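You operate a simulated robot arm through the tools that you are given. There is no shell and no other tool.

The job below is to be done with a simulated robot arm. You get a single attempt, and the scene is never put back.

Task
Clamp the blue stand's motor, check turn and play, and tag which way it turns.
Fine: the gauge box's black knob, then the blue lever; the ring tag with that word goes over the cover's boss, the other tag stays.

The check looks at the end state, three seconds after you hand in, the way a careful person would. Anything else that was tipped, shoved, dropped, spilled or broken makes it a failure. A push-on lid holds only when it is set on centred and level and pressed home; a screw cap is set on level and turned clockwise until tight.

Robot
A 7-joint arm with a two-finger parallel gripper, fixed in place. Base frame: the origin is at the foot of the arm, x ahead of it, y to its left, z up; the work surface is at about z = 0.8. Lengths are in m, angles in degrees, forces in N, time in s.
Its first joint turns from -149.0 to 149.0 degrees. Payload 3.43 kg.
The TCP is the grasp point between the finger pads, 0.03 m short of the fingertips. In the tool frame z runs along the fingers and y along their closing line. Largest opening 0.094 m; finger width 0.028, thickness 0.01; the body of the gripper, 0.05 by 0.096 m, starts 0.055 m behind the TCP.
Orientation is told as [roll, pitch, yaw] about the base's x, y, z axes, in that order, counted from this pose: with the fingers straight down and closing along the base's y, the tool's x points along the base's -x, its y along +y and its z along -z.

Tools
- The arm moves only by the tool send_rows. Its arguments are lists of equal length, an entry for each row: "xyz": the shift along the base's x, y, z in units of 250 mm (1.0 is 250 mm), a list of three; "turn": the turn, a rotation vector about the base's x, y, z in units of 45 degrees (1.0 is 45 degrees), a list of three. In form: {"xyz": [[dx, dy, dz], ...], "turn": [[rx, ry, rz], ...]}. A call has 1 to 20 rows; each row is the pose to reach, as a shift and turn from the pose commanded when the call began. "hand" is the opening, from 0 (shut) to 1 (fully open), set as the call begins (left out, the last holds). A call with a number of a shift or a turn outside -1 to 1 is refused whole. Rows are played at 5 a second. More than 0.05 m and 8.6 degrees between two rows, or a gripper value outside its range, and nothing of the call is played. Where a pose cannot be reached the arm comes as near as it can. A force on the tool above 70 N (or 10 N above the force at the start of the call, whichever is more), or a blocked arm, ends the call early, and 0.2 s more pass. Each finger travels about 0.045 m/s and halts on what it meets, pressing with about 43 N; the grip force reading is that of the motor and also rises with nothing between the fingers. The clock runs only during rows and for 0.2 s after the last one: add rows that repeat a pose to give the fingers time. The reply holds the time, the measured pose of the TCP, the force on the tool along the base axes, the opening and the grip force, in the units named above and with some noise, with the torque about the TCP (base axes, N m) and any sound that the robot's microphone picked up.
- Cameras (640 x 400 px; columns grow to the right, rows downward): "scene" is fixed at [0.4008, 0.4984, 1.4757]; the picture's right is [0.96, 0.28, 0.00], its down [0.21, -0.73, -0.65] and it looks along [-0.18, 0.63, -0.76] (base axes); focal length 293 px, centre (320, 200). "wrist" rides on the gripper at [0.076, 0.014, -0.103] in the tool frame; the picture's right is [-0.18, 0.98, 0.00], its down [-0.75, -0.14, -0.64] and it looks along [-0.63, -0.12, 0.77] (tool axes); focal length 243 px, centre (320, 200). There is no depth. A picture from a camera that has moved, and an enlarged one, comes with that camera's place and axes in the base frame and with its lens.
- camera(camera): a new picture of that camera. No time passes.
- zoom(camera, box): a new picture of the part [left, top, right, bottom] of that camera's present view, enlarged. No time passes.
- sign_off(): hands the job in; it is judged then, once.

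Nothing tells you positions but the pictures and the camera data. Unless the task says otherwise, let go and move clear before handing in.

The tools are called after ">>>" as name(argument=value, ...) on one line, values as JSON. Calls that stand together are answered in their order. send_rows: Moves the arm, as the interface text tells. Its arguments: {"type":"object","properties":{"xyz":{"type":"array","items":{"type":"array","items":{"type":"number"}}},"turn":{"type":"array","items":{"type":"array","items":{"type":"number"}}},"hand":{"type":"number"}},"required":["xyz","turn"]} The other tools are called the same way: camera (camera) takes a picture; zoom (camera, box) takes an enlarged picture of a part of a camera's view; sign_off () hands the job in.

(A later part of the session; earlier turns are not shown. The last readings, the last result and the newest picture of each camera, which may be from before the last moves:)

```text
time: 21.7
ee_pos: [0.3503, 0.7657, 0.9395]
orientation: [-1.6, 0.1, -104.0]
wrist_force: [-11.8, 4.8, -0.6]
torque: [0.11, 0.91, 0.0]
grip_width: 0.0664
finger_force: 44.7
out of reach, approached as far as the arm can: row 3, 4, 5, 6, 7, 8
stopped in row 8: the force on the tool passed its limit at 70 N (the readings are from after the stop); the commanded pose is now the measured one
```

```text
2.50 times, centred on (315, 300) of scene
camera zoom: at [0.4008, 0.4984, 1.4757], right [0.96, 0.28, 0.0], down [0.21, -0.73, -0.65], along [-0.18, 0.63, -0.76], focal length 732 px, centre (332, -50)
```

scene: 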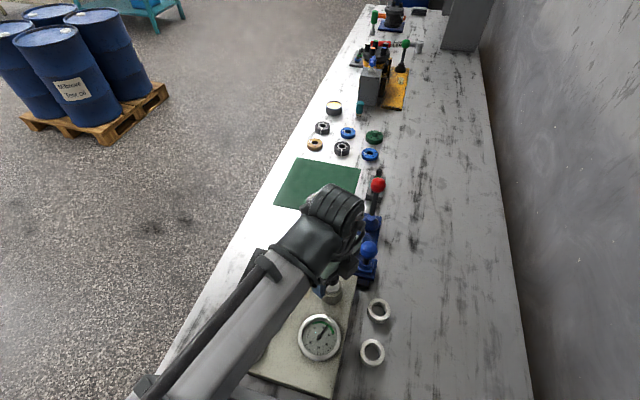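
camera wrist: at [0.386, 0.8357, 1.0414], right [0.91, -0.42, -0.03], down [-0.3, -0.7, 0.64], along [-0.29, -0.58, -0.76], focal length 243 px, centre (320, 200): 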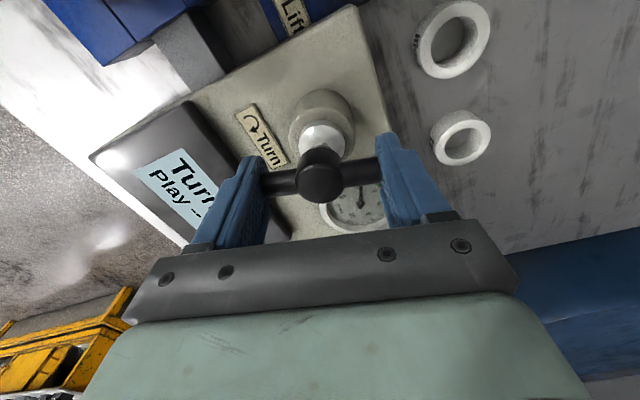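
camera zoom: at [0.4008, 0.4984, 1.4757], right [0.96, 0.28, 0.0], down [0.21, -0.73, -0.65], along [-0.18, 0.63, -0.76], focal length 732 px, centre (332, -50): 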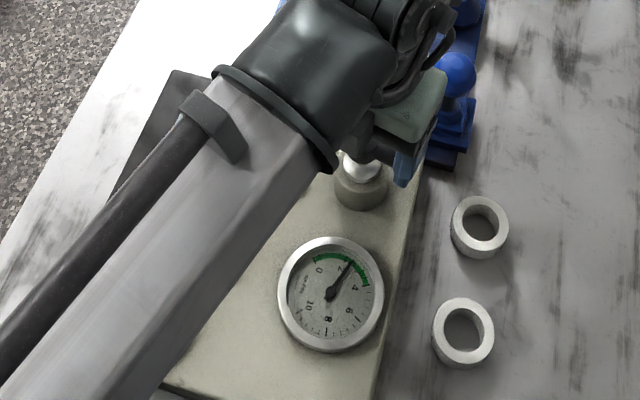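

The wrist reached its limit at about −104°. I'll release, rise clear, rotate back about 180° and re-grip to continue clockwise.

>>> send_rows(xyz=[[0, 0, 0], [0, 0, 0], [0, 0, 0], [0, 0, 0.04], [0, 0, 0.12], [0, 0, 0.24], [0, 0, 0.32]], turn=[[0, 0, 0], [0, 0, 0], [0, 0, 0], [0, 0, 0], [0, 0, 0], [0, 0, 0], [0, 0, 0]], hand=1)

>>> camera(camera="wrist")

>>> zoom(camera="scene", box=[230, 220, 400, 380])

```text
time: 23.3
ee_pos: [0.3521, 0.765, 1.0201]
orientation: [-1.4, 0.0, -103.9]
wrist_force: [-0.1, 0.2, 0.7]
torque: [-0.01, 0.01, -0.02]
grip_width: 0.0939
finger_force: 0.1
```

```text
taken
camera wrist: at [0.3876, 0.8355, 1.1211], right [0.91, -0.42, -0.02], down [-0.3, -0.7, 0.64], along [-0.28, -0.58, -0.76], focal length 243 px, centre (320, 200)
```

wrist: 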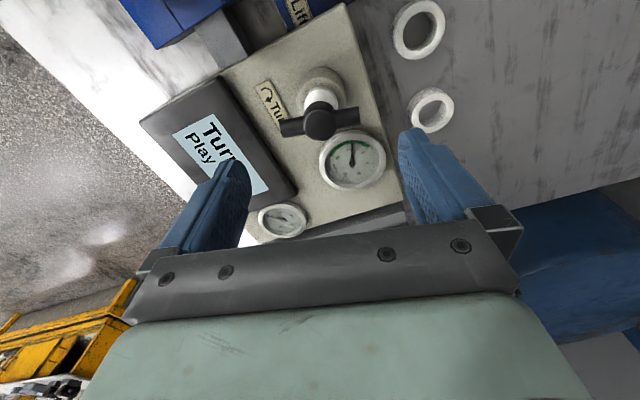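

```text
2.50 times, centred on (315, 300) of scene
camera zoom: at [0.4008, 0.4984, 1.4757], right [0.96, 0.28, 0.0], down [0.21, -0.73, -0.65], along [-0.18, 0.63, -0.76], focal length 732 px, centre (332, -50)
```

zoom: 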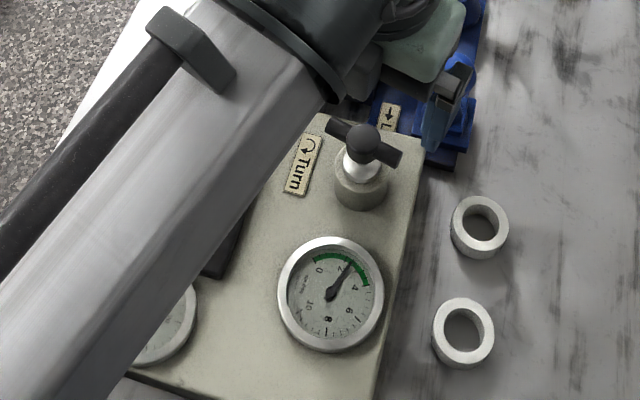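

>>> zoom(camera="wrist", box=[130, 60, 400, 240])

```text
2.22 times, centred on (265, 150) of wrist
camera zoom: at [0.3876, 0.8355, 1.1211], right [0.91, -0.42, -0.02], down [-0.3, -0.7, 0.64], along [-0.28, -0.58, -0.76], focal length 539 px, centre (442, 311)
```

zoom: 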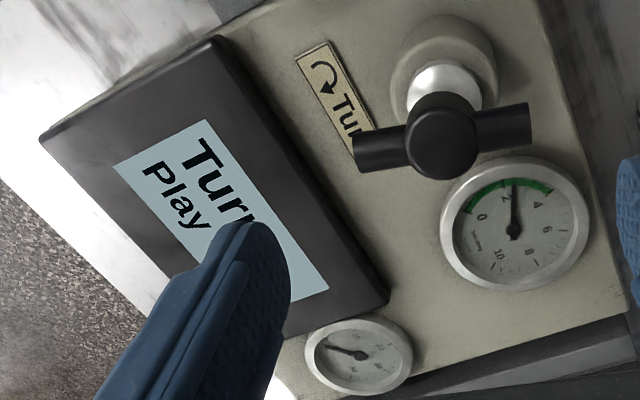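

>>> send_rows(xyz=[[0, 0, 0], [0, 0, 0], [0, 0, 0], [0, 0, 0], [0, 0, 0], [0, 0, 0]], turn=[[0, 0, 0.166], [0, 0, 0.333], [0, 0, 0.5], [0, 0, 0.667], [0, 0, 0.833], [0, 0, 1.0]])

>>> send_rows(xyz=[[0, 0, 0], [0, 0, 0], [0, 0, 0], [0, 0, 0], [0, 0, 0], [0, 0, 0]], turn=[[0, 0, 0.166], [0, 0, 0.333], [0, 0, 0.5], [0, 0, 0.667], [0, 0, 0.833], [0, 0, 1.0]])

>>> send_rows(xyz=[[0, 0, 0], [0, 0, 0], [0, 0, 0], [0, 0, 0], [0, 0, 0], [0, 0, 0]], turn=[[0, 0, 0.166], [0, 0, 0.333], [0, 0, 0.5], [0, 0, 0.667], [0, 0, 0.833], [0, 0, 1.0]])

>>> send_rows(xyz=[[0, 0, 0], [0, 0, 0], [0, 0, 0], [0, 0, 0], [0, 0, 0], [0, 0, 0]], turn=[[0, 0, 0.166], [0, 0, 0.333], [0, 0, 0.5], [0, 0, 0.667], [0, 0, 0.833], [0, 0, 1.0]])

>>> camera(camera="wrist")

>>> camera(camera="scene")

```text
time: 24.7
ee_pos: [0.3521, 0.7649, 1.0183]
orientation: [-1.3, 0.1, -59.0]
wrist_force: [-0.2, 1.0, -0.5]
torque: [-0.04, 0.0, -0.01]
grip_width: 0.0941
finger_force: 0.0
```

```text
time: 26.1
ee_pos: [0.3505, 0.7641, 1.0189]
orientation: [-1.5, 0.1, -14.1]
wrist_force: [-1.8, -0.7, -0.9]
torque: [-0.01, -0.01, -0.01]
grip_width: 0.0939
finger_force: 0.2
```

```text
time: 27.5
ee_pos: [0.3524, 0.7639, 1.0207]
orientation: [-1.5, 0.0, 31.1]
wrist_force: [-1.0, 0.0, 0.0]
torque: [-0.02, -0.01, 0.02]
grip_width: 0.094
finger_force: 0.0
```

```text
time: 28.9
ee_pos: [0.3523, 0.7642, 1.0204]
orientation: [-1.4, 0.2, 76.1]
wrist_force: [0.0, 0.0, -0.3]
torque: [0.04, -0.01, 0.02]
grip_width: 0.094
finger_force: 0.0
```

```text
taken
camera wrist: at [0.3182, 0.6955, 1.1219], right [-0.91, 0.42, -0.02], down [0.3, 0.7, 0.64], along [0.28, 0.58, -0.77], focal length 243 px, centre (320, 200)
```

wrist: 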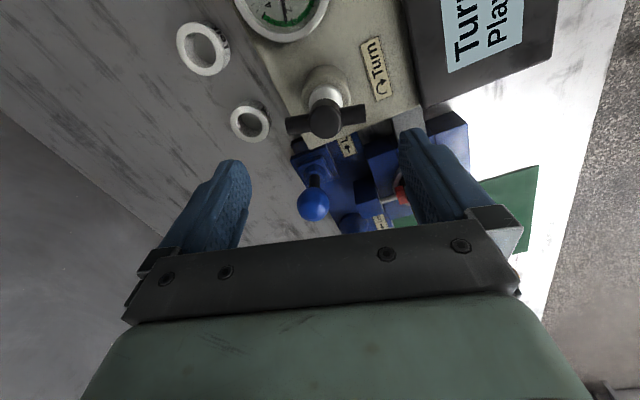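

```text
taken
```

scene: 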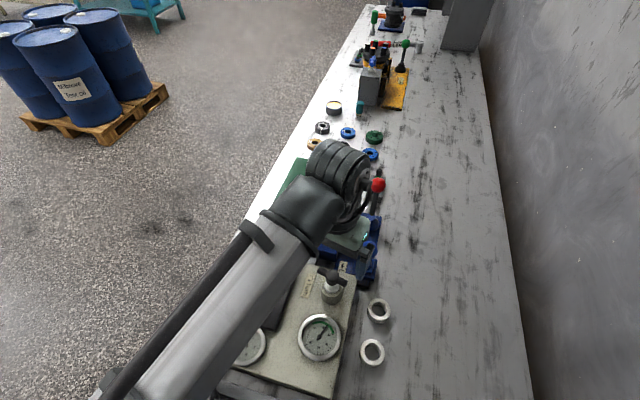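

Rotated back to +76°, where the bar again lies along the closing line. I'll descend and re-grip.

>>> send_rows(xyz=[[-0.008, 0.004, -0.1], [-0.008, 0.004, -0.2], [-0.008, 0.004, -0.27], [-0.008, 0.004, -0.32]], turn=[[0.0075, 0.03, 0], [0.0075, 0.03, 0], [0.0075, 0.03, 0], [0.0075, 0.03, 0]])

>>> camera(camera="wrist")

>>> zoom(camera="scene", box=[280, 210, 400, 310])

```text
time: 29.9
ee_pos: [0.3496, 0.7656, 0.939]
orientation: [0.1, 0.1, 75.9]
wrist_force: [0.1, 0.7, 0.1]
torque: [-0.03, 0.01, -0.02]
grip_width: 0.0941
finger_force: 0.1
```

```text
taken
camera wrist: at [0.3185, 0.6969, 1.0411], right [-0.91, 0.42, 0.0], down [0.32, 0.7, 0.64], along [0.27, 0.58, -0.77], focal length 243 px, centre (320, 200)
```

wrist: 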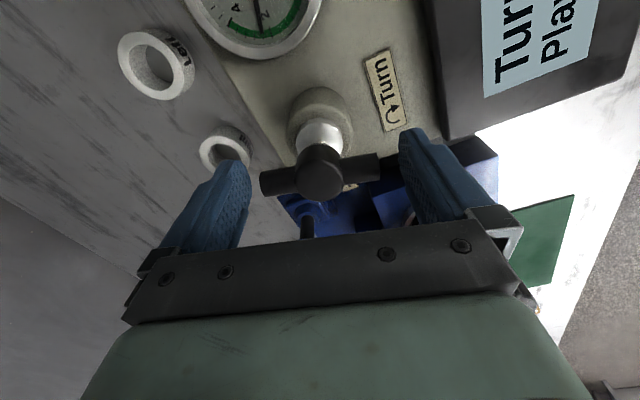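

```text
4.00 times, centred on (340, 260) of scene
camera zoom: at [0.4008, 0.4984, 1.4757], right [0.96, 0.28, 0.0], down [0.21, -0.73, -0.65], along [-0.18, 0.63, -0.76], focal length 1172 px, centre (240, -40)
```

zoom: 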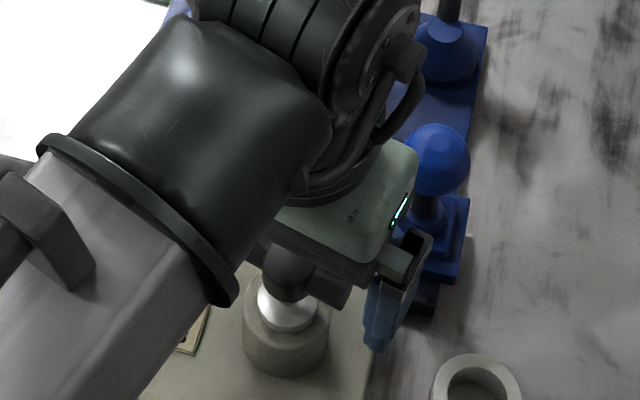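

>>> send_rows(xyz=[[0, 0, 0], [0, 0, 0], [0, 0, 0], [0, 0, 0]], turn=[[0, 0, 0], [0, 0, 0], [0, 0, 0], [0, 0, 0]], hand=0)

>>> send_rows(xyz=[[0, 0, 0], [0, 0, 0], [0, 0, 0], [0, 0, 0], [0, 0, 0], [0, 0, 0], [0, 0, 0]], turn=[[0, 0, -0.1], [0, 0, -0.2], [0, 0, -0.3], [0, 0, -0.4], [0, 0, -0.5], [0, 0, -0.6], [0, 0, -0.69]])

>>> camera(camera="wrist")

>>> zoom(camera="scene", box=[230, 220, 400, 380])

```text
time: 30.9
ee_pos: [0.3511, 0.7663, 0.9403]
orientation: [0.0, 0.1, 75.9]
wrist_force: [0.3, -0.3, -2.5]
torque: [0.12, -0.14, -0.01]
grip_width: 0.0664
finger_force: 45.0
```

```text
time: 32.5
ee_pos: [0.3515, 0.7658, 0.9401]
orientation: [0.0, 0.0, 44.7]
wrist_force: [8.2, -3.1, -15.6]
torque: [0.37, 0.62, 0.02]
grip_width: 0.0666
finger_force: 45.1
```

```text
taken
camera wrist: at [0.2876, 0.7236, 1.0412], right [-0.56, 0.83, 0.0], down [0.64, 0.43, 0.64], along [0.53, 0.36, -0.77], focal length 243 px, centre (320, 200)
```

wrist: 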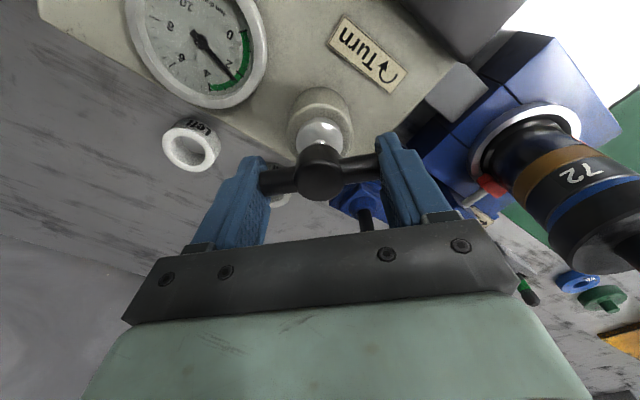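

```text
2.50 times, centred on (315, 300) of scene
camera zoom: at [0.4008, 0.4984, 1.4757], right [0.96, 0.28, 0.0], down [0.21, -0.73, -0.65], along [-0.18, 0.63, -0.76], focal length 732 px, centre (332, -50)
```

zoom: 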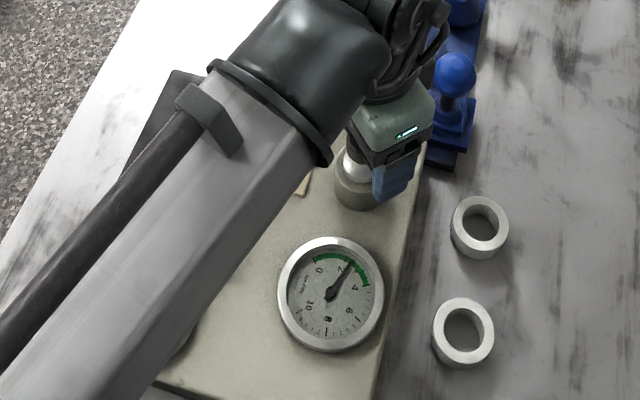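

The re-grip is clean, and I'll continue clockwise.

>>> send_rows(xyz=[[0, 0, 0], [0, 0, 0], [0, 0, 0], [0, 0, 0], [0, 0, 0], [0, 0, 0], [0, 0, 0], [0, 0, 0]], turn=[[0, 0, -0.12], [0, 0, -0.25], [0, 0, -0.37], [0, 0, -0.5], [0, 0, -0.62], [0, 0, -0.75], [0, 0, -0.87], [0, 0, -1.0]])

>>> send_rows(xyz=[[0, 0, 0], [0, 0, 0], [0, 0, 0], [0, 0, 0], [0, 0, 0], [0, 0, 0], [0, 0, 0], [0, 0, 0]], turn=[[0, 0, -0.12], [0, 0, -0.25], [0, 0, -0.37], [0, 0, -0.5], [0, 0, -0.62], [0, 0, -0.75], [0, 0, -0.87], [0, 0, -1.0]])

>>> camera(camera="wrist")

>>> zoom(camera="scene", box=[230, 220, 400, 380])

```text
time: 34.3
ee_pos: [0.3486, 0.7647, 0.9405]
orientation: [0.0, 0.2, -0.2]
wrist_force: [5.1, -12.4, -3.3]
torque: [-0.09, 0.06, 0.82]
grip_width: 0.066
finger_force: 45.1
```

```text
time: 36.1
ee_pos: [0.3499, 0.7656, 0.9402]
orientation: [0.0, 0.1, -45.3]
wrist_force: [-6.3, -13.1, -6.7]
torque: [0.49, 0.71, -0.02]
grip_width: 0.0274
finger_force: 45.7
```

```text
taken
camera wrist: at [0.3065, 0.8304, 1.042], right [0.83, 0.56, 0.0], down [0.43, -0.64, 0.64], along [0.36, -0.53, -0.77], focal length 243 px, centre (320, 200)
```

wrist: 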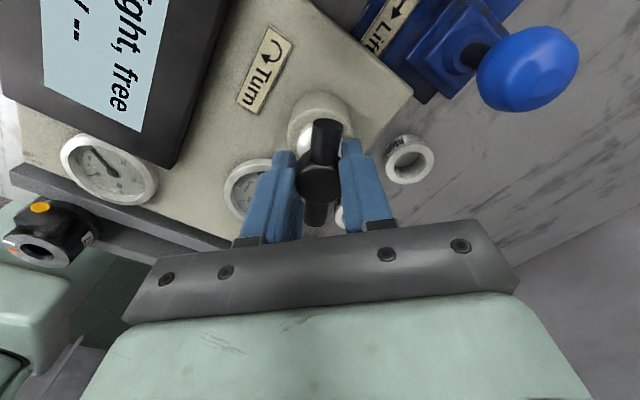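

```text
2.50 times, centred on (315, 300) of scene
camera zoom: at [0.4008, 0.4984, 1.4757], right [0.96, 0.28, 0.0], down [0.21, -0.73, -0.65], along [-0.18, 0.63, -0.76], focal length 732 px, centre (332, -50)
```

zoom: 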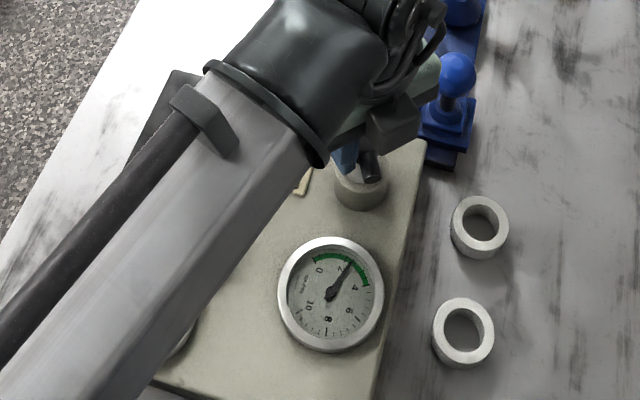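

The display now shows the turn result, "…ight, free". The knob reached its stop and the fingers slid onto the hub. I'll open, rise clear and read the display properly.

>>> send_rows(xyz=[[0, 0, 0], [0, 0, 0], [0, 0, 0], [0, 0, 0], [0, 0, 0.06], [0, 0, 0.16], [0, 0, 0.3], [0, 0, 0.45]], turn=[[0, 0, 0], [0, 0, 0], [0, 0, 0], [0, 0, 0], [0, 0, 0], [0, 0, 0], [0, 0, 0], [0, 0, 0]], hand=1)

>>> camera(camera="wrist")

>>> camera(camera="scene")

```text
time: 37.9
ee_pos: [0.3503, 0.7658, 1.0534]
orientation: [0.0, 0.1, -45.2]
wrist_force: [-0.2, 0.2, 1.0]
torque: [-0.04, 0.02, 0.01]
grip_width: 0.0942
finger_force: 0.0
```

```text
taken
camera wrist: at [0.3067, 0.8306, 1.1544], right [0.83, 0.56, 0.0], down [0.43, -0.63, 0.64], along [0.36, -0.53, -0.77], focal length 243 px, centre (320, 200)
```

wrist: 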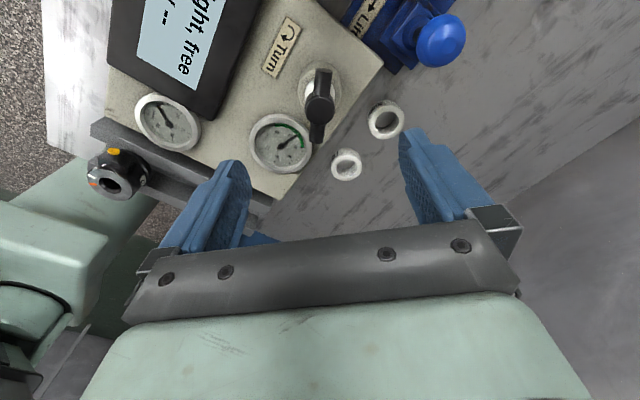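

```text
taken
```

scene: 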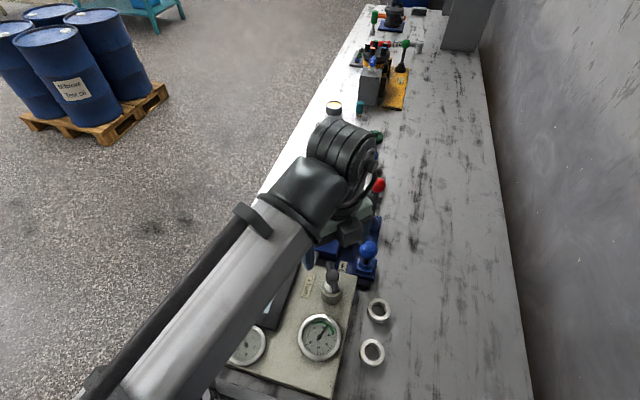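

The knob check is done. Next is the blue lever at about (0.409, 0.865, 0.902), whose "Lift" arrow points to −y. I'll straighten the yaw, move above it with open fingers and descend to cage the ball.

>>> send_rows(xyz=[[0.03, 0.05, 0.0], [0.07, 0.11, 0], [0.11, 0.18, 0], [0.15, 0.25, 0], [0.19, 0.32, 0], [0.22, 0.38, 0], [0.236, 0.4, 0]], turn=[[0, 0, 0.14], [0, 0, 0.28], [0, 0, 0.43], [0, 0, 0.57], [0, 0, 0.72], [0, 0, 0.86], [0, 0, 1.0]])

>>> camera(camera="wrist")

>>> camera(camera="scene")

```text
time: 39.5
ee_pos: [0.4088, 0.8667, 1.0527]
orientation: [0.0, 0.2, 0.0]
wrist_force: [-1.2, 0.0, 0.3]
torque: [-0.01, 0.0, 0.02]
grip_width: 0.0942
finger_force: 0.1
```

```text
taken
camera wrist: at [0.3334, 0.8808, 1.1549], right [0.18, 0.98, 0.0], down [0.75, -0.14, 0.64], along [0.63, -0.12, -0.77], focal length 243 px, centre (320, 200)
```

wrist: 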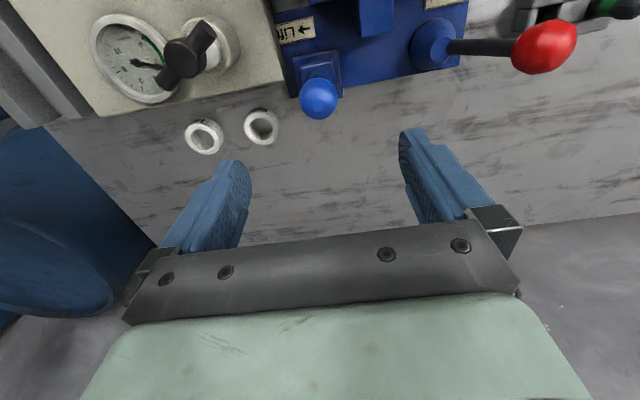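

```text
taken
```

scene: 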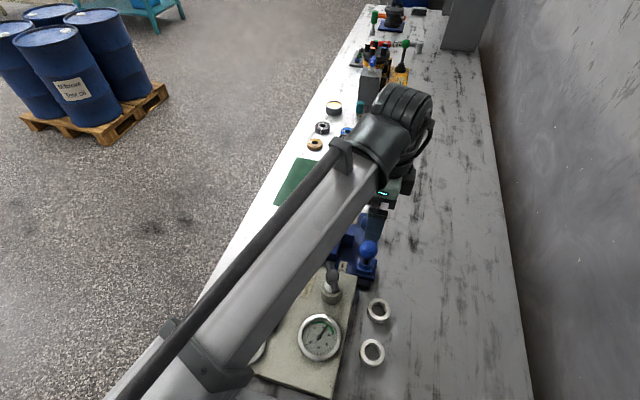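

The ball sits at (0.4095, 0.8656), right under the hand. Descending with open fingers.

>>> send_rows(xyz=[[0, -0.003, -0.12], [0, -0.003, -0.24], [0, -0.003, -0.36], [0, -0.003, -0.46], [0, -0.003, -0.525]], turn=[[0, 0, 0], [0, 0, 0], [0, 0, 0], [0, 0, 0], [0, 0, 0]])

>>> camera(camera="wrist")

>>> zoom(camera="scene", box=[240, 140, 440, 300])

```text
time: 40.7
ee_pos: [0.4086, 0.8651, 0.923]
orientation: [0.1, 0.0, -0.3]
wrist_force: [-0.1, -0.8, -0.3]
torque: [0.02, 0.0, -0.01]
grip_width: 0.0939
finger_force: 0.1
```

```text
taken
camera wrist: at [0.333, 0.8805, 1.0235], right [0.19, 0.98, 0.0], down [0.75, -0.14, 0.64], along [0.63, -0.12, -0.77], focal length 243 px, centre (320, 200)
```

wrist: 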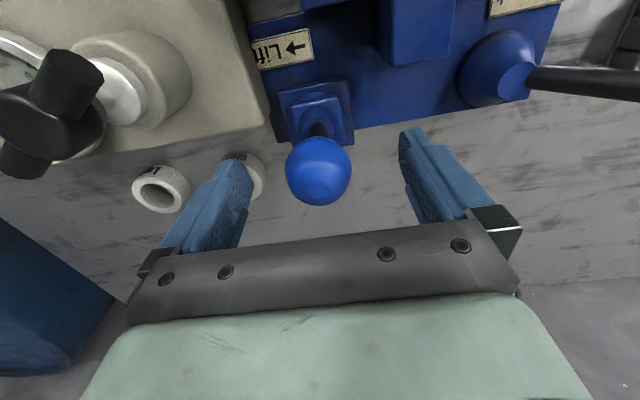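

```text
2.50 times, centred on (340, 220) of scene
camera zoom: at [0.4008, 0.4984, 1.4757], right [0.96, 0.28, 0.0], down [0.21, -0.73, -0.65], along [-0.18, 0.63, -0.76], focal length 732 px, centre (270, 150)
```

zoom: 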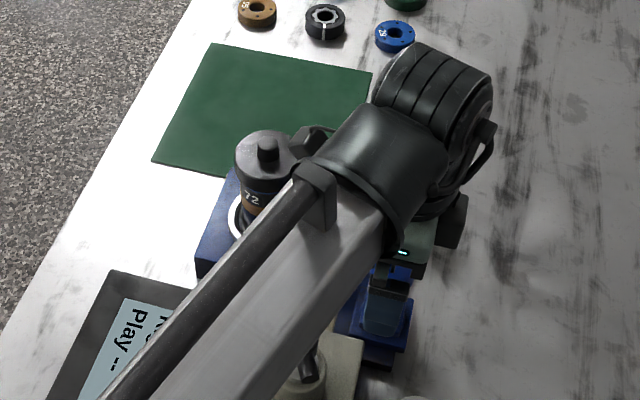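

The ball is between the fingers. I'll narrow the hand to a loose cage and push toward −y in small steps.

>>> send_rows(xyz=[[0, 0, 0], [0, 0, 0], [0, 0, 0], [0, -0.03, 0], [0, -0.055, 0], [0, -0.08, 0], [0, -0.105, -0.005], [0, -0.13, -0.01], [0, -0.15, -0.015]], turn=[[0, 0, 0], [0, 0, 0], [0, 0, 0], [0, 0, 0], [0, 0, 0], [0, 0, 0], [0, 0, 0], [0, 0, 0], [0, 0, 0]], hand=0.55)

>>> camera(camera="wrist")

>>> camera(camera="scene")

```text
time: 42.7
ee_pos: [0.4084, 0.8277, 0.9171]
orientation: [0.0, 0.0, -0.1]
wrist_force: [-0.5, 2.3, 1.0]
torque: [0.1, 0.01, 0.02]
grip_width: 0.0537
finger_force: 1.3
```

```text
taken
camera wrist: at [0.3335, 0.8428, 1.0196], right [0.19, 0.98, 0.0], down [0.75, -0.14, 0.64], along [0.63, -0.12, -0.77], focal length 243 px, centre (320, 200)
```

wrist: 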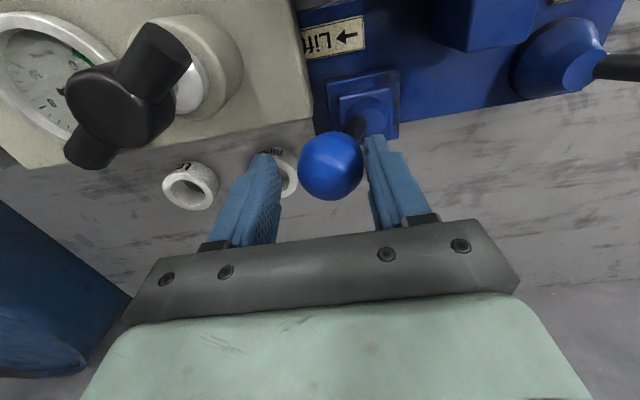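

```text
taken
```

scene: 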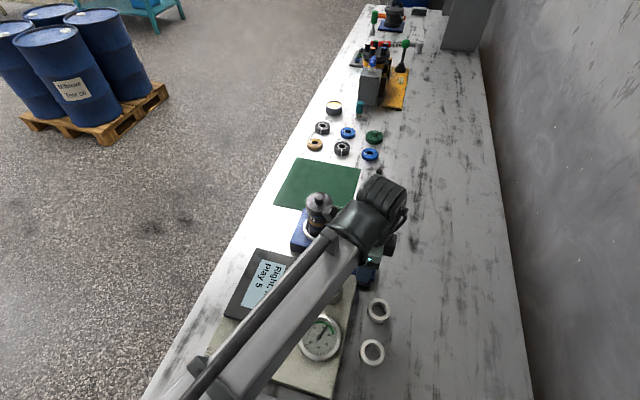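

>>> zoom(camera="scene", box=[215, 240, 305, 330])

>>> zoom(camera="wrist", box=[240, 0, 460, 220])

```text
4.44 times, centred on (260, 285) of scene
camera zoom: at [0.4008, 0.4984, 1.4757], right [0.96, 0.28, 0.0], down [0.21, -0.73, -0.65], along [-0.18, 0.63, -0.76], focal length 1302 px, centre (587, -178)
```

zoom: 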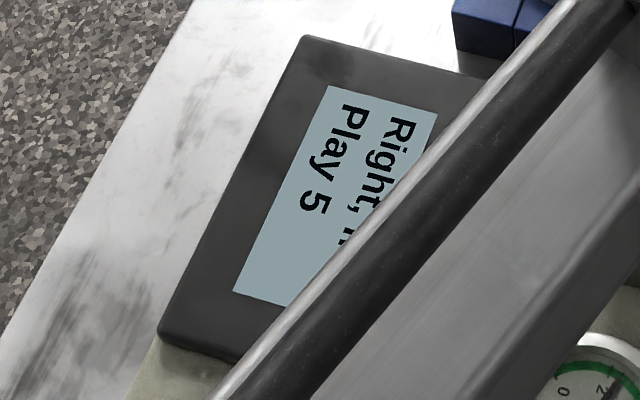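

```text
1.82 times, centred on (350, 110) of wrist
camera zoom: at [0.3335, 0.8428, 1.0196], right [0.19, 0.98, 0.0], down [0.75, -0.14, 0.64], along [0.63, -0.12, -0.77], focal length 441 px, centre (266, 364)
```

zoom: 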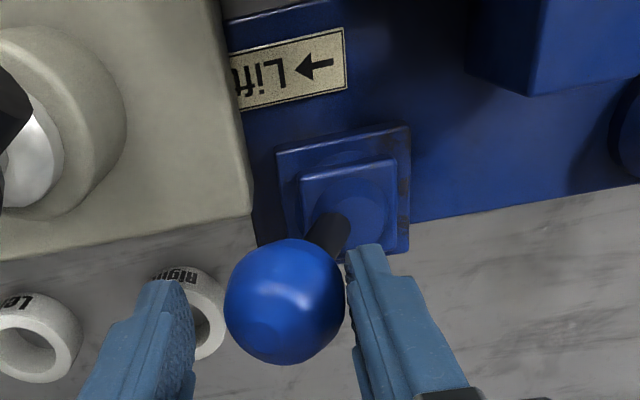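

The display shows "Right, …" and "Play 5" with almost no resistance so far. I'll push on gently to the lever's stop to make sure the play reading is final.

>>> send_rows(xyz=[[0, -0.02, -0.008], [0, -0.04, -0.016], [0, -0.06, -0.026], [0, -0.08, -0.036]], turn=[[0, 0, 0], [0, 0, 0], [0, 0, 0], [0, 0, 0]])

>>> camera(camera="wrist")

>>> zoom(camera="scene", box=[185, 240, 385, 400])

```text
time: 43.7
ee_pos: [0.4085, 0.812, 0.9091]
orientation: [0.6, -0.1, 0.0]
wrist_force: [-2.5, 35.7, 13.6]
torque: [1.0, 0.04, 0.12]
grip_width: 0.0721
finger_force: 18.2
```

```text
taken
camera wrist: at [0.3331, 0.8256, 1.0107], right [0.18, 0.98, 0.01], down [0.75, -0.15, 0.64], along [0.63, -0.11, -0.77], focal length 243 px, centre (320, 200)
```

wrist: 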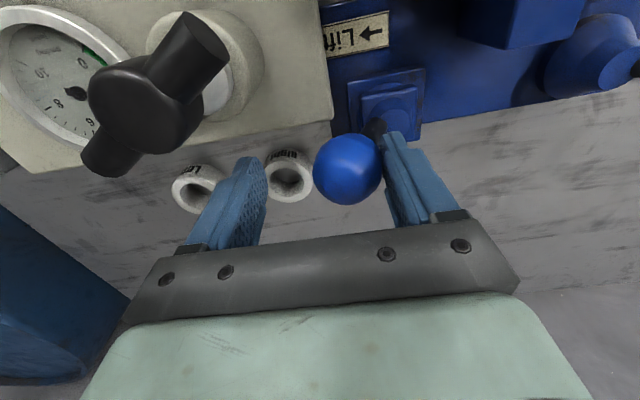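

```text
2.50 times, centred on (285, 320) of scene
camera zoom: at [0.4008, 0.4984, 1.4757], right [0.96, 0.28, 0.0], down [0.21, -0.73, -0.65], along [-0.18, 0.63, -0.76], focal length 732 px, centre (408, -100)
```

zoom: 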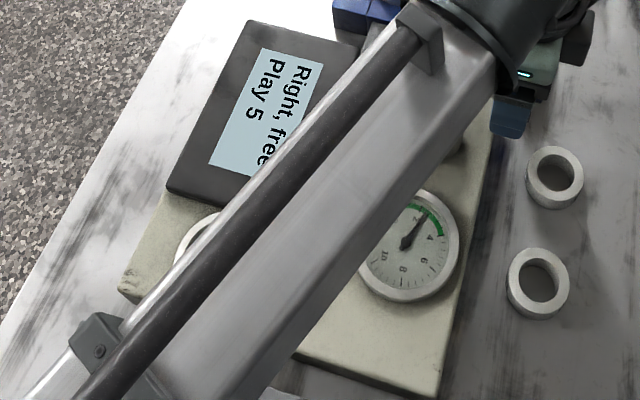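

The lever is at its stop, and the display reads "Right, free / Play 5". I'll back off, open and rise.

>>> send_rows(xyz=[[0, 0.03, 0.0], [0, 0.06, 0.01], [0, 0.08, 0.02], [0, 0.08, 0.02]], turn=[[0, 0, 0], [0, 0, 0], [0, 0, 0], [0, 0, 0]], hand=1)

>>> camera(camera="wrist")

```text
time: 44.7
ee_pos: [0.4091, 0.8276, 0.9131]
orientation: [-0.1, 0.1, -0.2]
wrist_force: [1.1, 0.2, 0.6]
torque: [0.01, -0.02, -0.04]
grip_width: 0.094
finger_force: 0.0
```

```text
taken
camera wrist: at [0.3339, 0.8433, 1.0151], right [0.19, 0.98, 0.0], down [0.75, -0.14, 0.64], along [0.63, -0.12, -0.77], focal length 243 px, centre (320, 200)
```

wrist: 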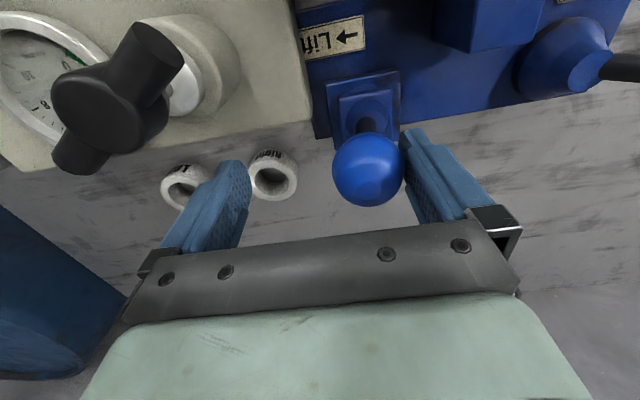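

The blue lever springs back with the finger. I'll let it return fully, then rise straight up.

>>> send_rows(xyz=[[0, 0.05, 0.01], [0, 0.1, 0.02], [0, 0.15, 0.03], [0, 0.15, 0.03]], turn=[[0, 0, 0], [0, 0, 0], [0, 0, 0], [0, 0, 0]])

>>> send_rows(xyz=[[0, 0, 0.1], [0, 0, 0.24], [0, 0, 0.4], [0, 0, 0.55], [0, 0, 0.7]], turn=[[0, 0, 0], [0, 0, 0], [0, 0, 0], [0, 0, 0], [0, 0, 0]])

>>> camera(camera="wrist")

>>> camera(camera="scene")

```text
time: 45.7
ee_pos: [0.4093, 0.866, 0.921]
orientation: [0.0, 0.1, -0.3]
wrist_force: [0.4, -0.9, -1.1]
torque: [-0.01, 0.02, 0.0]
grip_width: 0.0937
finger_force: 0.1
```

```text
time: 46.9
ee_pos: [0.4104, 0.8655, 1.0956]
orientation: [0.0, 0.1, -0.3]
wrist_force: [-0.3, -0.3, -0.1]
torque: [0.0, 0.0, 0.0]
grip_width: 0.0939
finger_force: 0.0
```

```text
taken
camera wrist: at [0.3347, 0.8806, 1.1974], right [0.19, 0.98, 0.0], down [0.75, -0.14, 0.64], along [0.63, -0.12, -0.77], focal length 243 px, centre (320, 200)
```

wrist: 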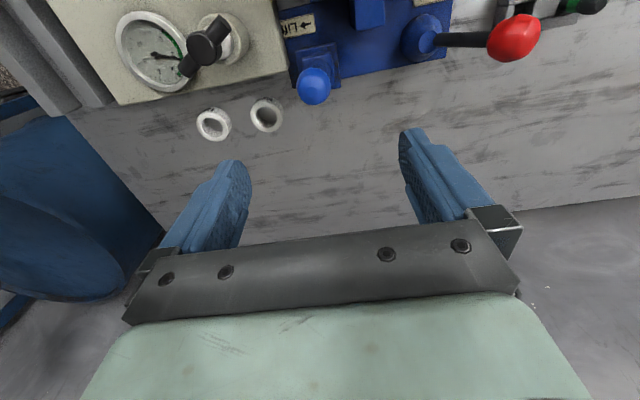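

```text
taken
```

scene: 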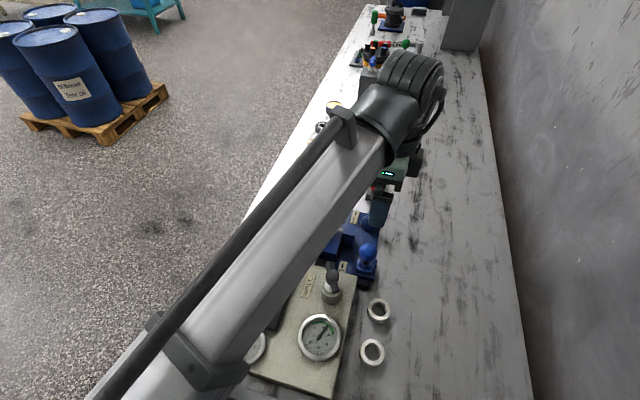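

The blue lever is back upright. Now for the tags: I'll zoom in to confirm which one says "Right" and measure it.

>>> zoom(camera="wrist", box=[180, 80, 300, 155])

>>> zoom(camera="scene", box=[345, 285, 405, 375])

```text
5.33 times, centred on (240, 118) of wrist
camera zoom: at [0.3347, 0.8806, 1.1974], right [0.19, 0.98, 0.0], down [0.75, -0.14, 0.64], along [0.63, -0.12, -0.77], focal length 1294 px, centre (747, 640)
```

zoom: 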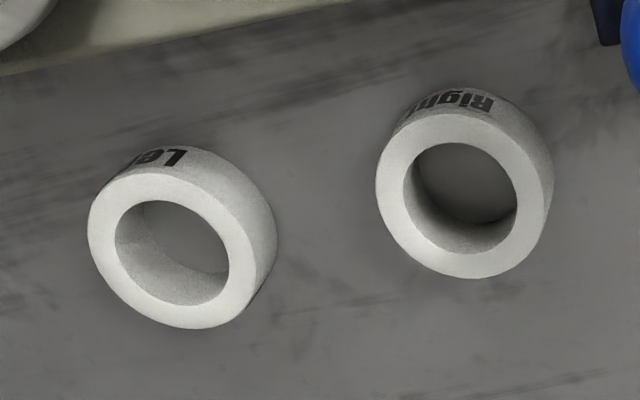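

```text
4.44 times, centred on (375, 330) of scene
camera zoom: at [0.4008, 0.4984, 1.4757], right [0.96, 0.28, 0.0], down [0.21, -0.73, -0.65], along [-0.18, 0.63, -0.76], focal length 1302 px, centre (76, -378)
```

zoom: 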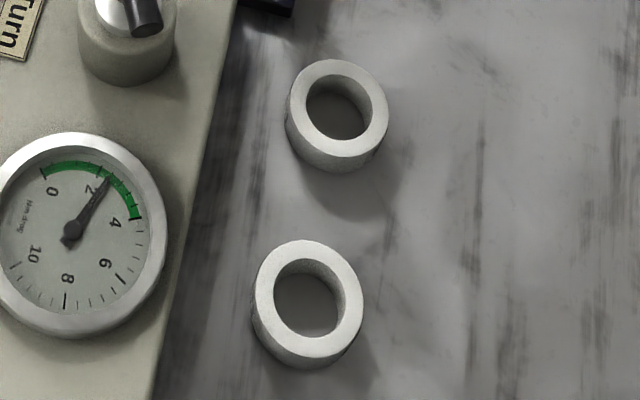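

"Right" is the ring nearer the blue lever, centred at about (0.459, 0.7705) with its top at z ≈ 0.82. I'll approach with yaw +90 so the wrist camera stays away from the knob, with a partial opening to clear the box and the other tag.

>>> send_rows(xyz=[[0.03, -0.06, 0], [0.06, -0.13, 0], [0.1, -0.2, 0], [0.14, -0.27, 0], [0.17, -0.33, 0], [0.194, -0.38, 0]], turn=[[0, 0, 0.166], [0, 0, 0.333], [0, 0, 0.5], [0, 0, 0.667], [0, 0, 0.833], [0, 0, 1.0]], hand=0.745)

>>> send_rows(xyz=[[0, 0, -0.04], [0, 0, -0.1], [0, 0, -0.18], [0, 0, -0.26], [0, 0, -0.34], [0, 0, -0.42]], turn=[[0, 0, 0.166], [0, 0, 0.333], [0, 0, 0.5], [0, 0, 0.667], [0, 0, 0.833], [0, 0, 1.0]])

>>> camera(camera="wrist")

>>> camera(camera="scene")

```text
time: 48.3
ee_pos: [0.458, 0.7701, 1.0947]
orientation: [0.1, 0.1, 45.0]
wrist_force: [-0.6, -0.5, 0.5]
torque: [0.02, 0.02, 0.05]
grip_width: 0.07
finger_force: 0.1
```

```text
time: 49.7
ee_pos: [0.4559, 0.7702, 0.9901]
orientation: [0.0, 0.0, 90.0]
wrist_force: [0.3, -1.2, 0.0]
torque: [0.0, 0.02, 0.0]
grip_width: 0.0702
finger_force: 0.1
```

```text
taken
camera wrist: at [0.4428, 0.6955, 1.0923], right [-0.98, 0.18, 0.0], down [0.14, 0.75, 0.64], along [0.12, 0.63, -0.77], focal length 243 px, centre (320, 200)
```

wrist: 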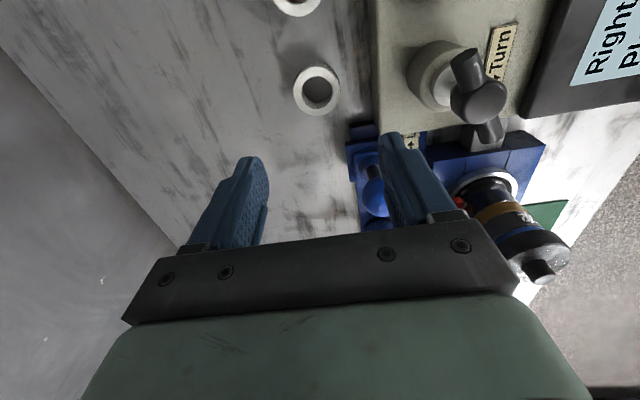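

```text
taken
```

scene: 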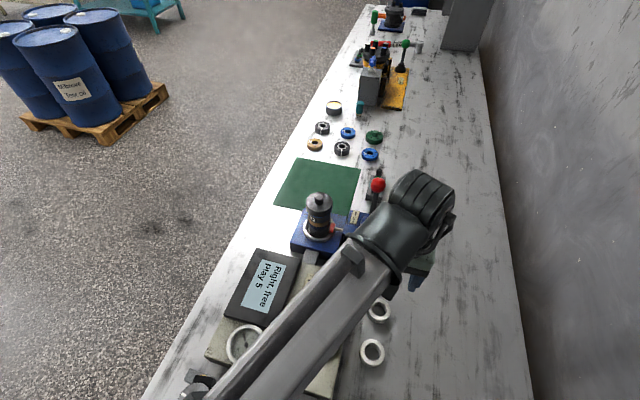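

>>> zoom(camera="wrist", box=[280, 50, 360, 125])

>>> zoom(camera="wrist", box=[440, 160, 600, 300])

>>> zoom(camera="scene", box=[280, 180, 360, 260])

>>> zoom(camera="scene", box=[220, 240, 310, 330])

```text
5.33 times, centred on (320, 88) of wrist
camera zoom: at [0.4428, 0.6955, 1.0923], right [-0.98, 0.18, 0.0], down [0.14, 0.75, 0.64], along [0.12, 0.63, -0.77], focal length 1294 px, centre (320, 800)
```

zoom: 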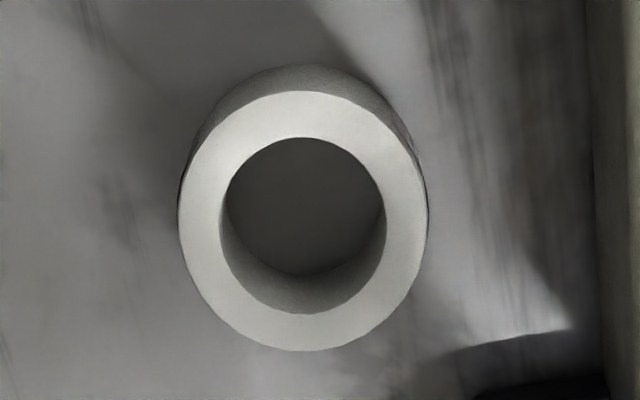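

```text
2.86 times, centred on (520, 230) of wrist
camera zoom: at [0.4428, 0.6955, 1.0923], right [-0.98, 0.18, 0.0], down [0.14, 0.75, 0.64], along [0.12, 0.63, -0.77], focal length 693 px, centre (-251, 114)
```

zoom: 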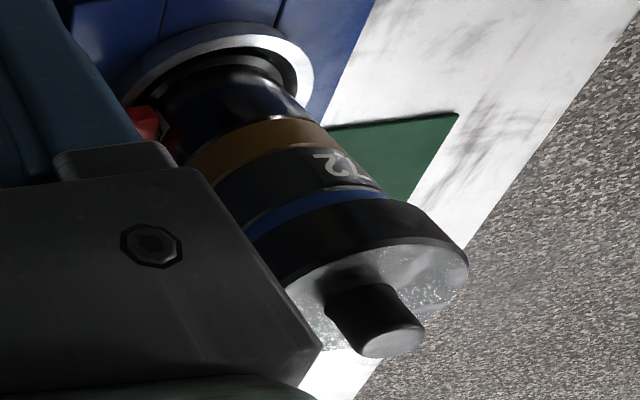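

```text
5.00 times, centred on (320, 220) of scene
camera zoom: at [0.4008, 0.4984, 1.4757], right [0.96, 0.28, 0.0], down [0.21, -0.73, -0.65], along [-0.18, 0.63, -0.76], focal length 1465 px, centre (320, 100)
```

zoom: 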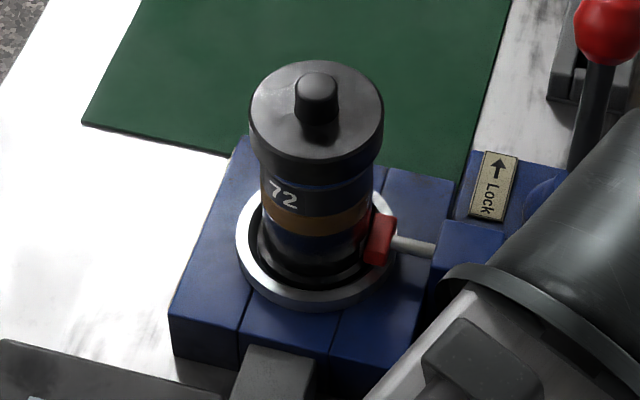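

```text
4.44 times, centred on (265, 285) of scene
camera zoom: at [0.4008, 0.4984, 1.4757], right [0.96, 0.28, 0.0], down [0.21, -0.73, -0.65], along [-0.18, 0.63, -0.76], focal length 1302 px, centre (564, -178)
```

zoom: 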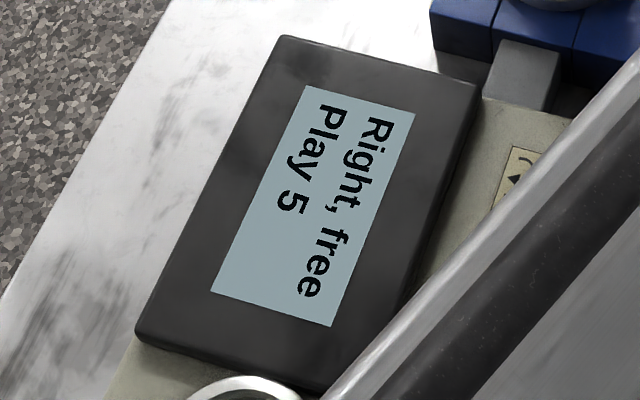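

The display clearly reads "Right, free / Play 5". The "Right" ring is at (0.460, 0.770). I'll lower partway, then check.

>>> send_rows(xyz=[[0.012, -0.002, -0.12], [0.012, -0.002, -0.24], [0.012, -0.002, -0.36], [0.012, -0.002, -0.44]], turn=[[0, 0, 0], [0, 0, 0], [0, 0, 0], [0, 0, 0]])

>>> camera(camera="wrist")

>>> zoom(camera="scene", box=[300, 160, 460, 380])

```text
time: 50.7
ee_pos: [0.4593, 0.77, 0.8794]
orientation: [0.1, 0.0, 89.9]
wrist_force: [1.0, 0.3, 0.0]
torque: [0.01, 0.02, -0.01]
grip_width: 0.0699
finger_force: 0.0
```

```text
taken
camera wrist: at [0.4459, 0.6957, 0.9803], right [-0.98, 0.19, 0.0], down [0.14, 0.75, 0.64], along [0.12, 0.63, -0.77], focal length 243 px, centre (320, 200)
```

wrist: 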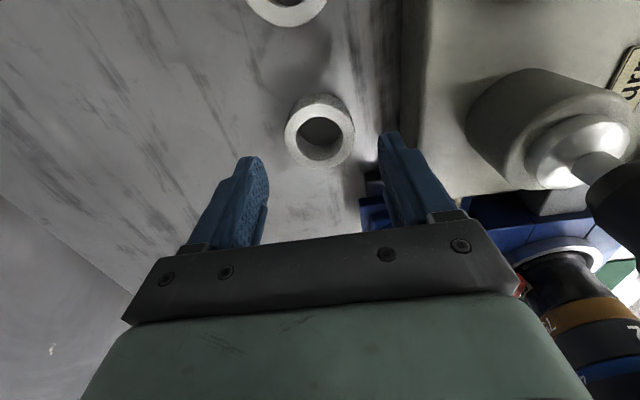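

```text
1.82 times, centred on (380, 270) of scene
camera zoom: at [0.4008, 0.4984, 1.4757], right [0.96, 0.28, 0.0], down [0.21, -0.73, -0.65], along [-0.18, 0.63, -0.76], focal length 533 px, centre (211, 73)
```

zoom: 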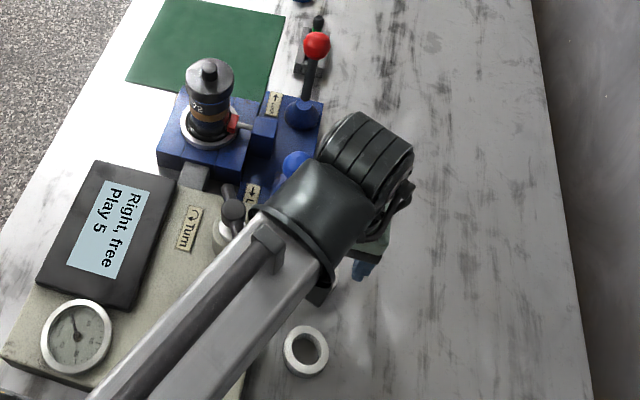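

>>> send_rows(xyz=[[0, -0.003, -0.06], [0, -0.003, -0.12], [0, -0.003, -0.162]], turn=[[0, 0, 0], [0, 0, 0], [0, 0, 0]])

>>> camera(camera="wrist")

```text
time: 51.5
ee_pos: [0.4609, 0.7695, 0.839]
orientation: [0.1, 0.0, 89.8]
wrist_force: [-0.5, -1.3, -0.1]
torque: [-0.03, 0.0, 0.0]
grip_width: 0.07
finger_force: 0.0
```

```text
taken
camera wrist: at [0.447, 0.6939, 0.9417], right [-0.98, 0.19, 0.0], down [0.14, 0.75, 0.64], along [0.12, 0.63, -0.77], focal length 243 px, centre (320, 200)
```

wrist: 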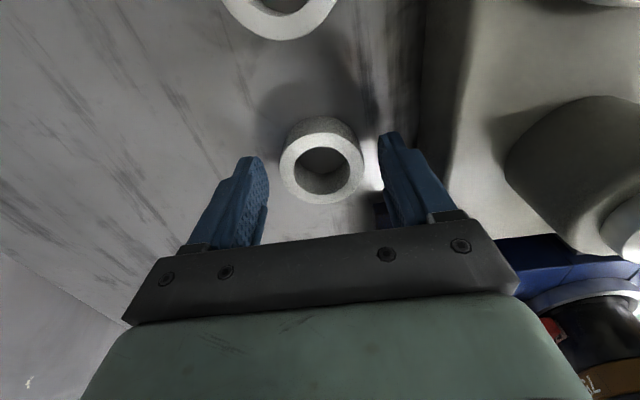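

The ring sits between the fingers. Closing on it now.

>>> send_rows(xyz=[[0, 0, 0], [0, 0, 0], [0, 0, 0], [0, 0, 0]], turn=[[0, 0, 0], [0, 0, 0], [0, 0, 0], [0, 0, 0]], hand=0)

>>> camera(camera="wrist")

```text
time: 52.5
ee_pos: [0.461, 0.7695, 0.8407]
orientation: [0.0, 0.2, 89.8]
wrist_force: [-0.3, 0.1, -0.3]
torque: [-0.02, 0.03, 0.01]
grip_width: 0.0474
finger_force: 42.6
```

```text
taken
camera wrist: at [0.4469, 0.694, 0.942], right [-0.98, 0.19, 0.0], down [0.14, 0.75, 0.64], along [0.12, 0.63, -0.77], focal length 243 px, centre (320, 200)
```

wrist: 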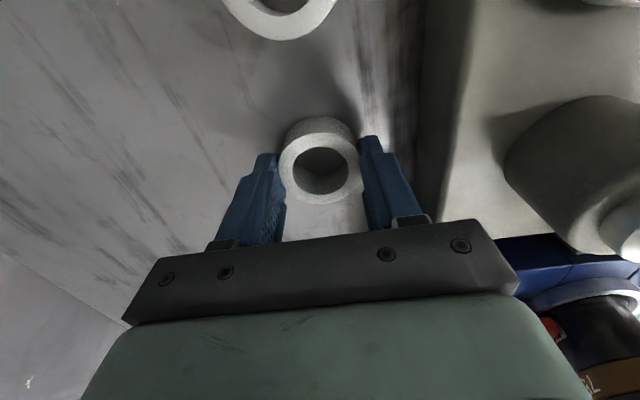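

Ring held at 0.0474 m. Lifting straight up.

>>> send_rows(xyz=[[0, 0, 0.05], [0, 0, 0.15], [0, 0, 0.3], [0, 0, 0.45], [0, 0, 0.6], [0, 0, 0.75], [0, 0, 0.88]], turn=[[0, 0, 0], [0, 0, 0], [0, 0, 0], [0, 0, 0], [0, 0, 0], [0, 0, 0], [0, 0, 0]])

>>> camera(camera="wrist")

>>> zoom(camera="wrist", box=[220, 90, 420, 230])

```text
time: 54.1
ee_pos: [0.4616, 0.7682, 1.0608]
orientation: [0.0, 0.1, 89.8]
wrist_force: [0.2, 0.3, 0.1]
torque: [0.0, 0.0, -0.01]
grip_width: 0.0471
finger_force: 43.2
```

```text
taken
camera wrist: at [0.4478, 0.6933, 1.1627], right [-0.98, 0.19, 0.0], down [0.14, 0.75, 0.64], along [0.12, 0.63, -0.77], focal length 243 px, centre (320, 200)
```

wrist: 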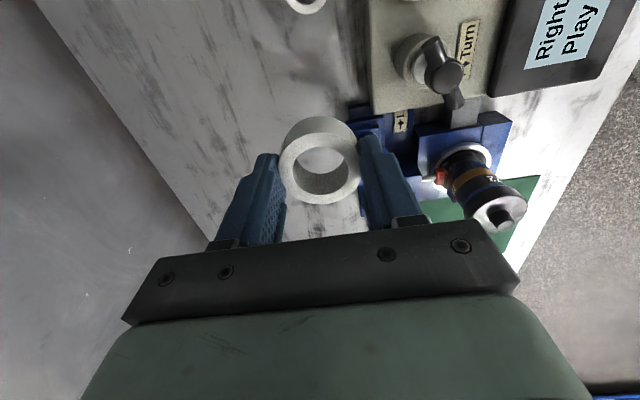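

```text
2.86 times, centred on (320, 160) of wrist
camera zoom: at [0.4478, 0.6933, 1.1627], right [-0.98, 0.19, 0.0], down [0.14, 0.75, 0.64], along [0.12, 0.63, -0.77], focal length 693 px, centre (320, 314)
```

zoom: 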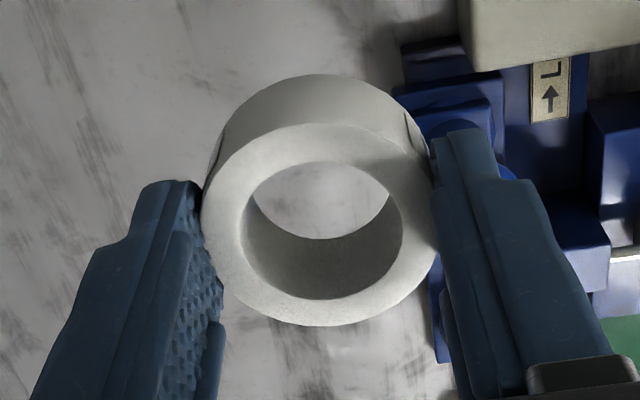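

The ring is held level and centred on the tool axis. I'll carry it at this height over the motor's boss, near (0.2735, 0.931), and re-measure there.

>>> send_rows(xyz=[[-0.08, 0.07, 0.02], [-0.16, 0.14, 0.04], [-0.24, 0.21, 0.04], [-0.32, 0.28, 0.04], [-0.4, 0.35, 0.04], [-0.48, 0.42, 0.04], [-0.56, 0.49, 0.04], [-0.64, 0.56, 0.04], [-0.7, 0.62, 0.04]], turn=[[0, 0, 0], [0, 0, 0], [0, 0, 0], [0, 0, 0], [0, 0, 0], [0, 0, 0], [0, 0, 0], [0, 0, 0], [0, 0, 0]])

>>> camera(camera="wrist")

>>> camera(camera="scene")

```text
time: 56.1
ee_pos: [0.2862, 0.924, 1.0697]
orientation: [0.0, 0.1, 89.7]
wrist_force: [1.0, -0.1, -0.1]
torque: [0.0, 0.0, 0.0]
grip_width: 0.047
finger_force: 42.7
```

```text
taken
camera wrist: at [0.2718, 0.8485, 1.1717], right [-0.98, 0.19, 0.0], down [0.14, 0.75, 0.64], along [0.12, 0.63, -0.77], focal length 243 px, centre (320, 200)
```

wrist: 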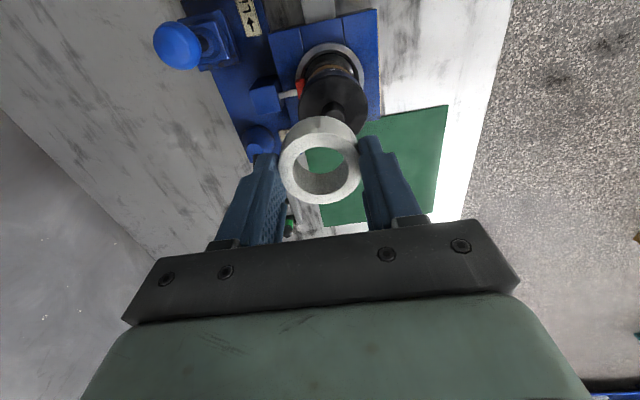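

```text
taken
```

scene: 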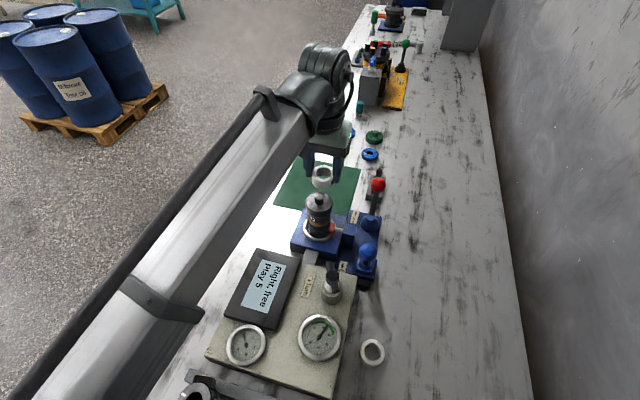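

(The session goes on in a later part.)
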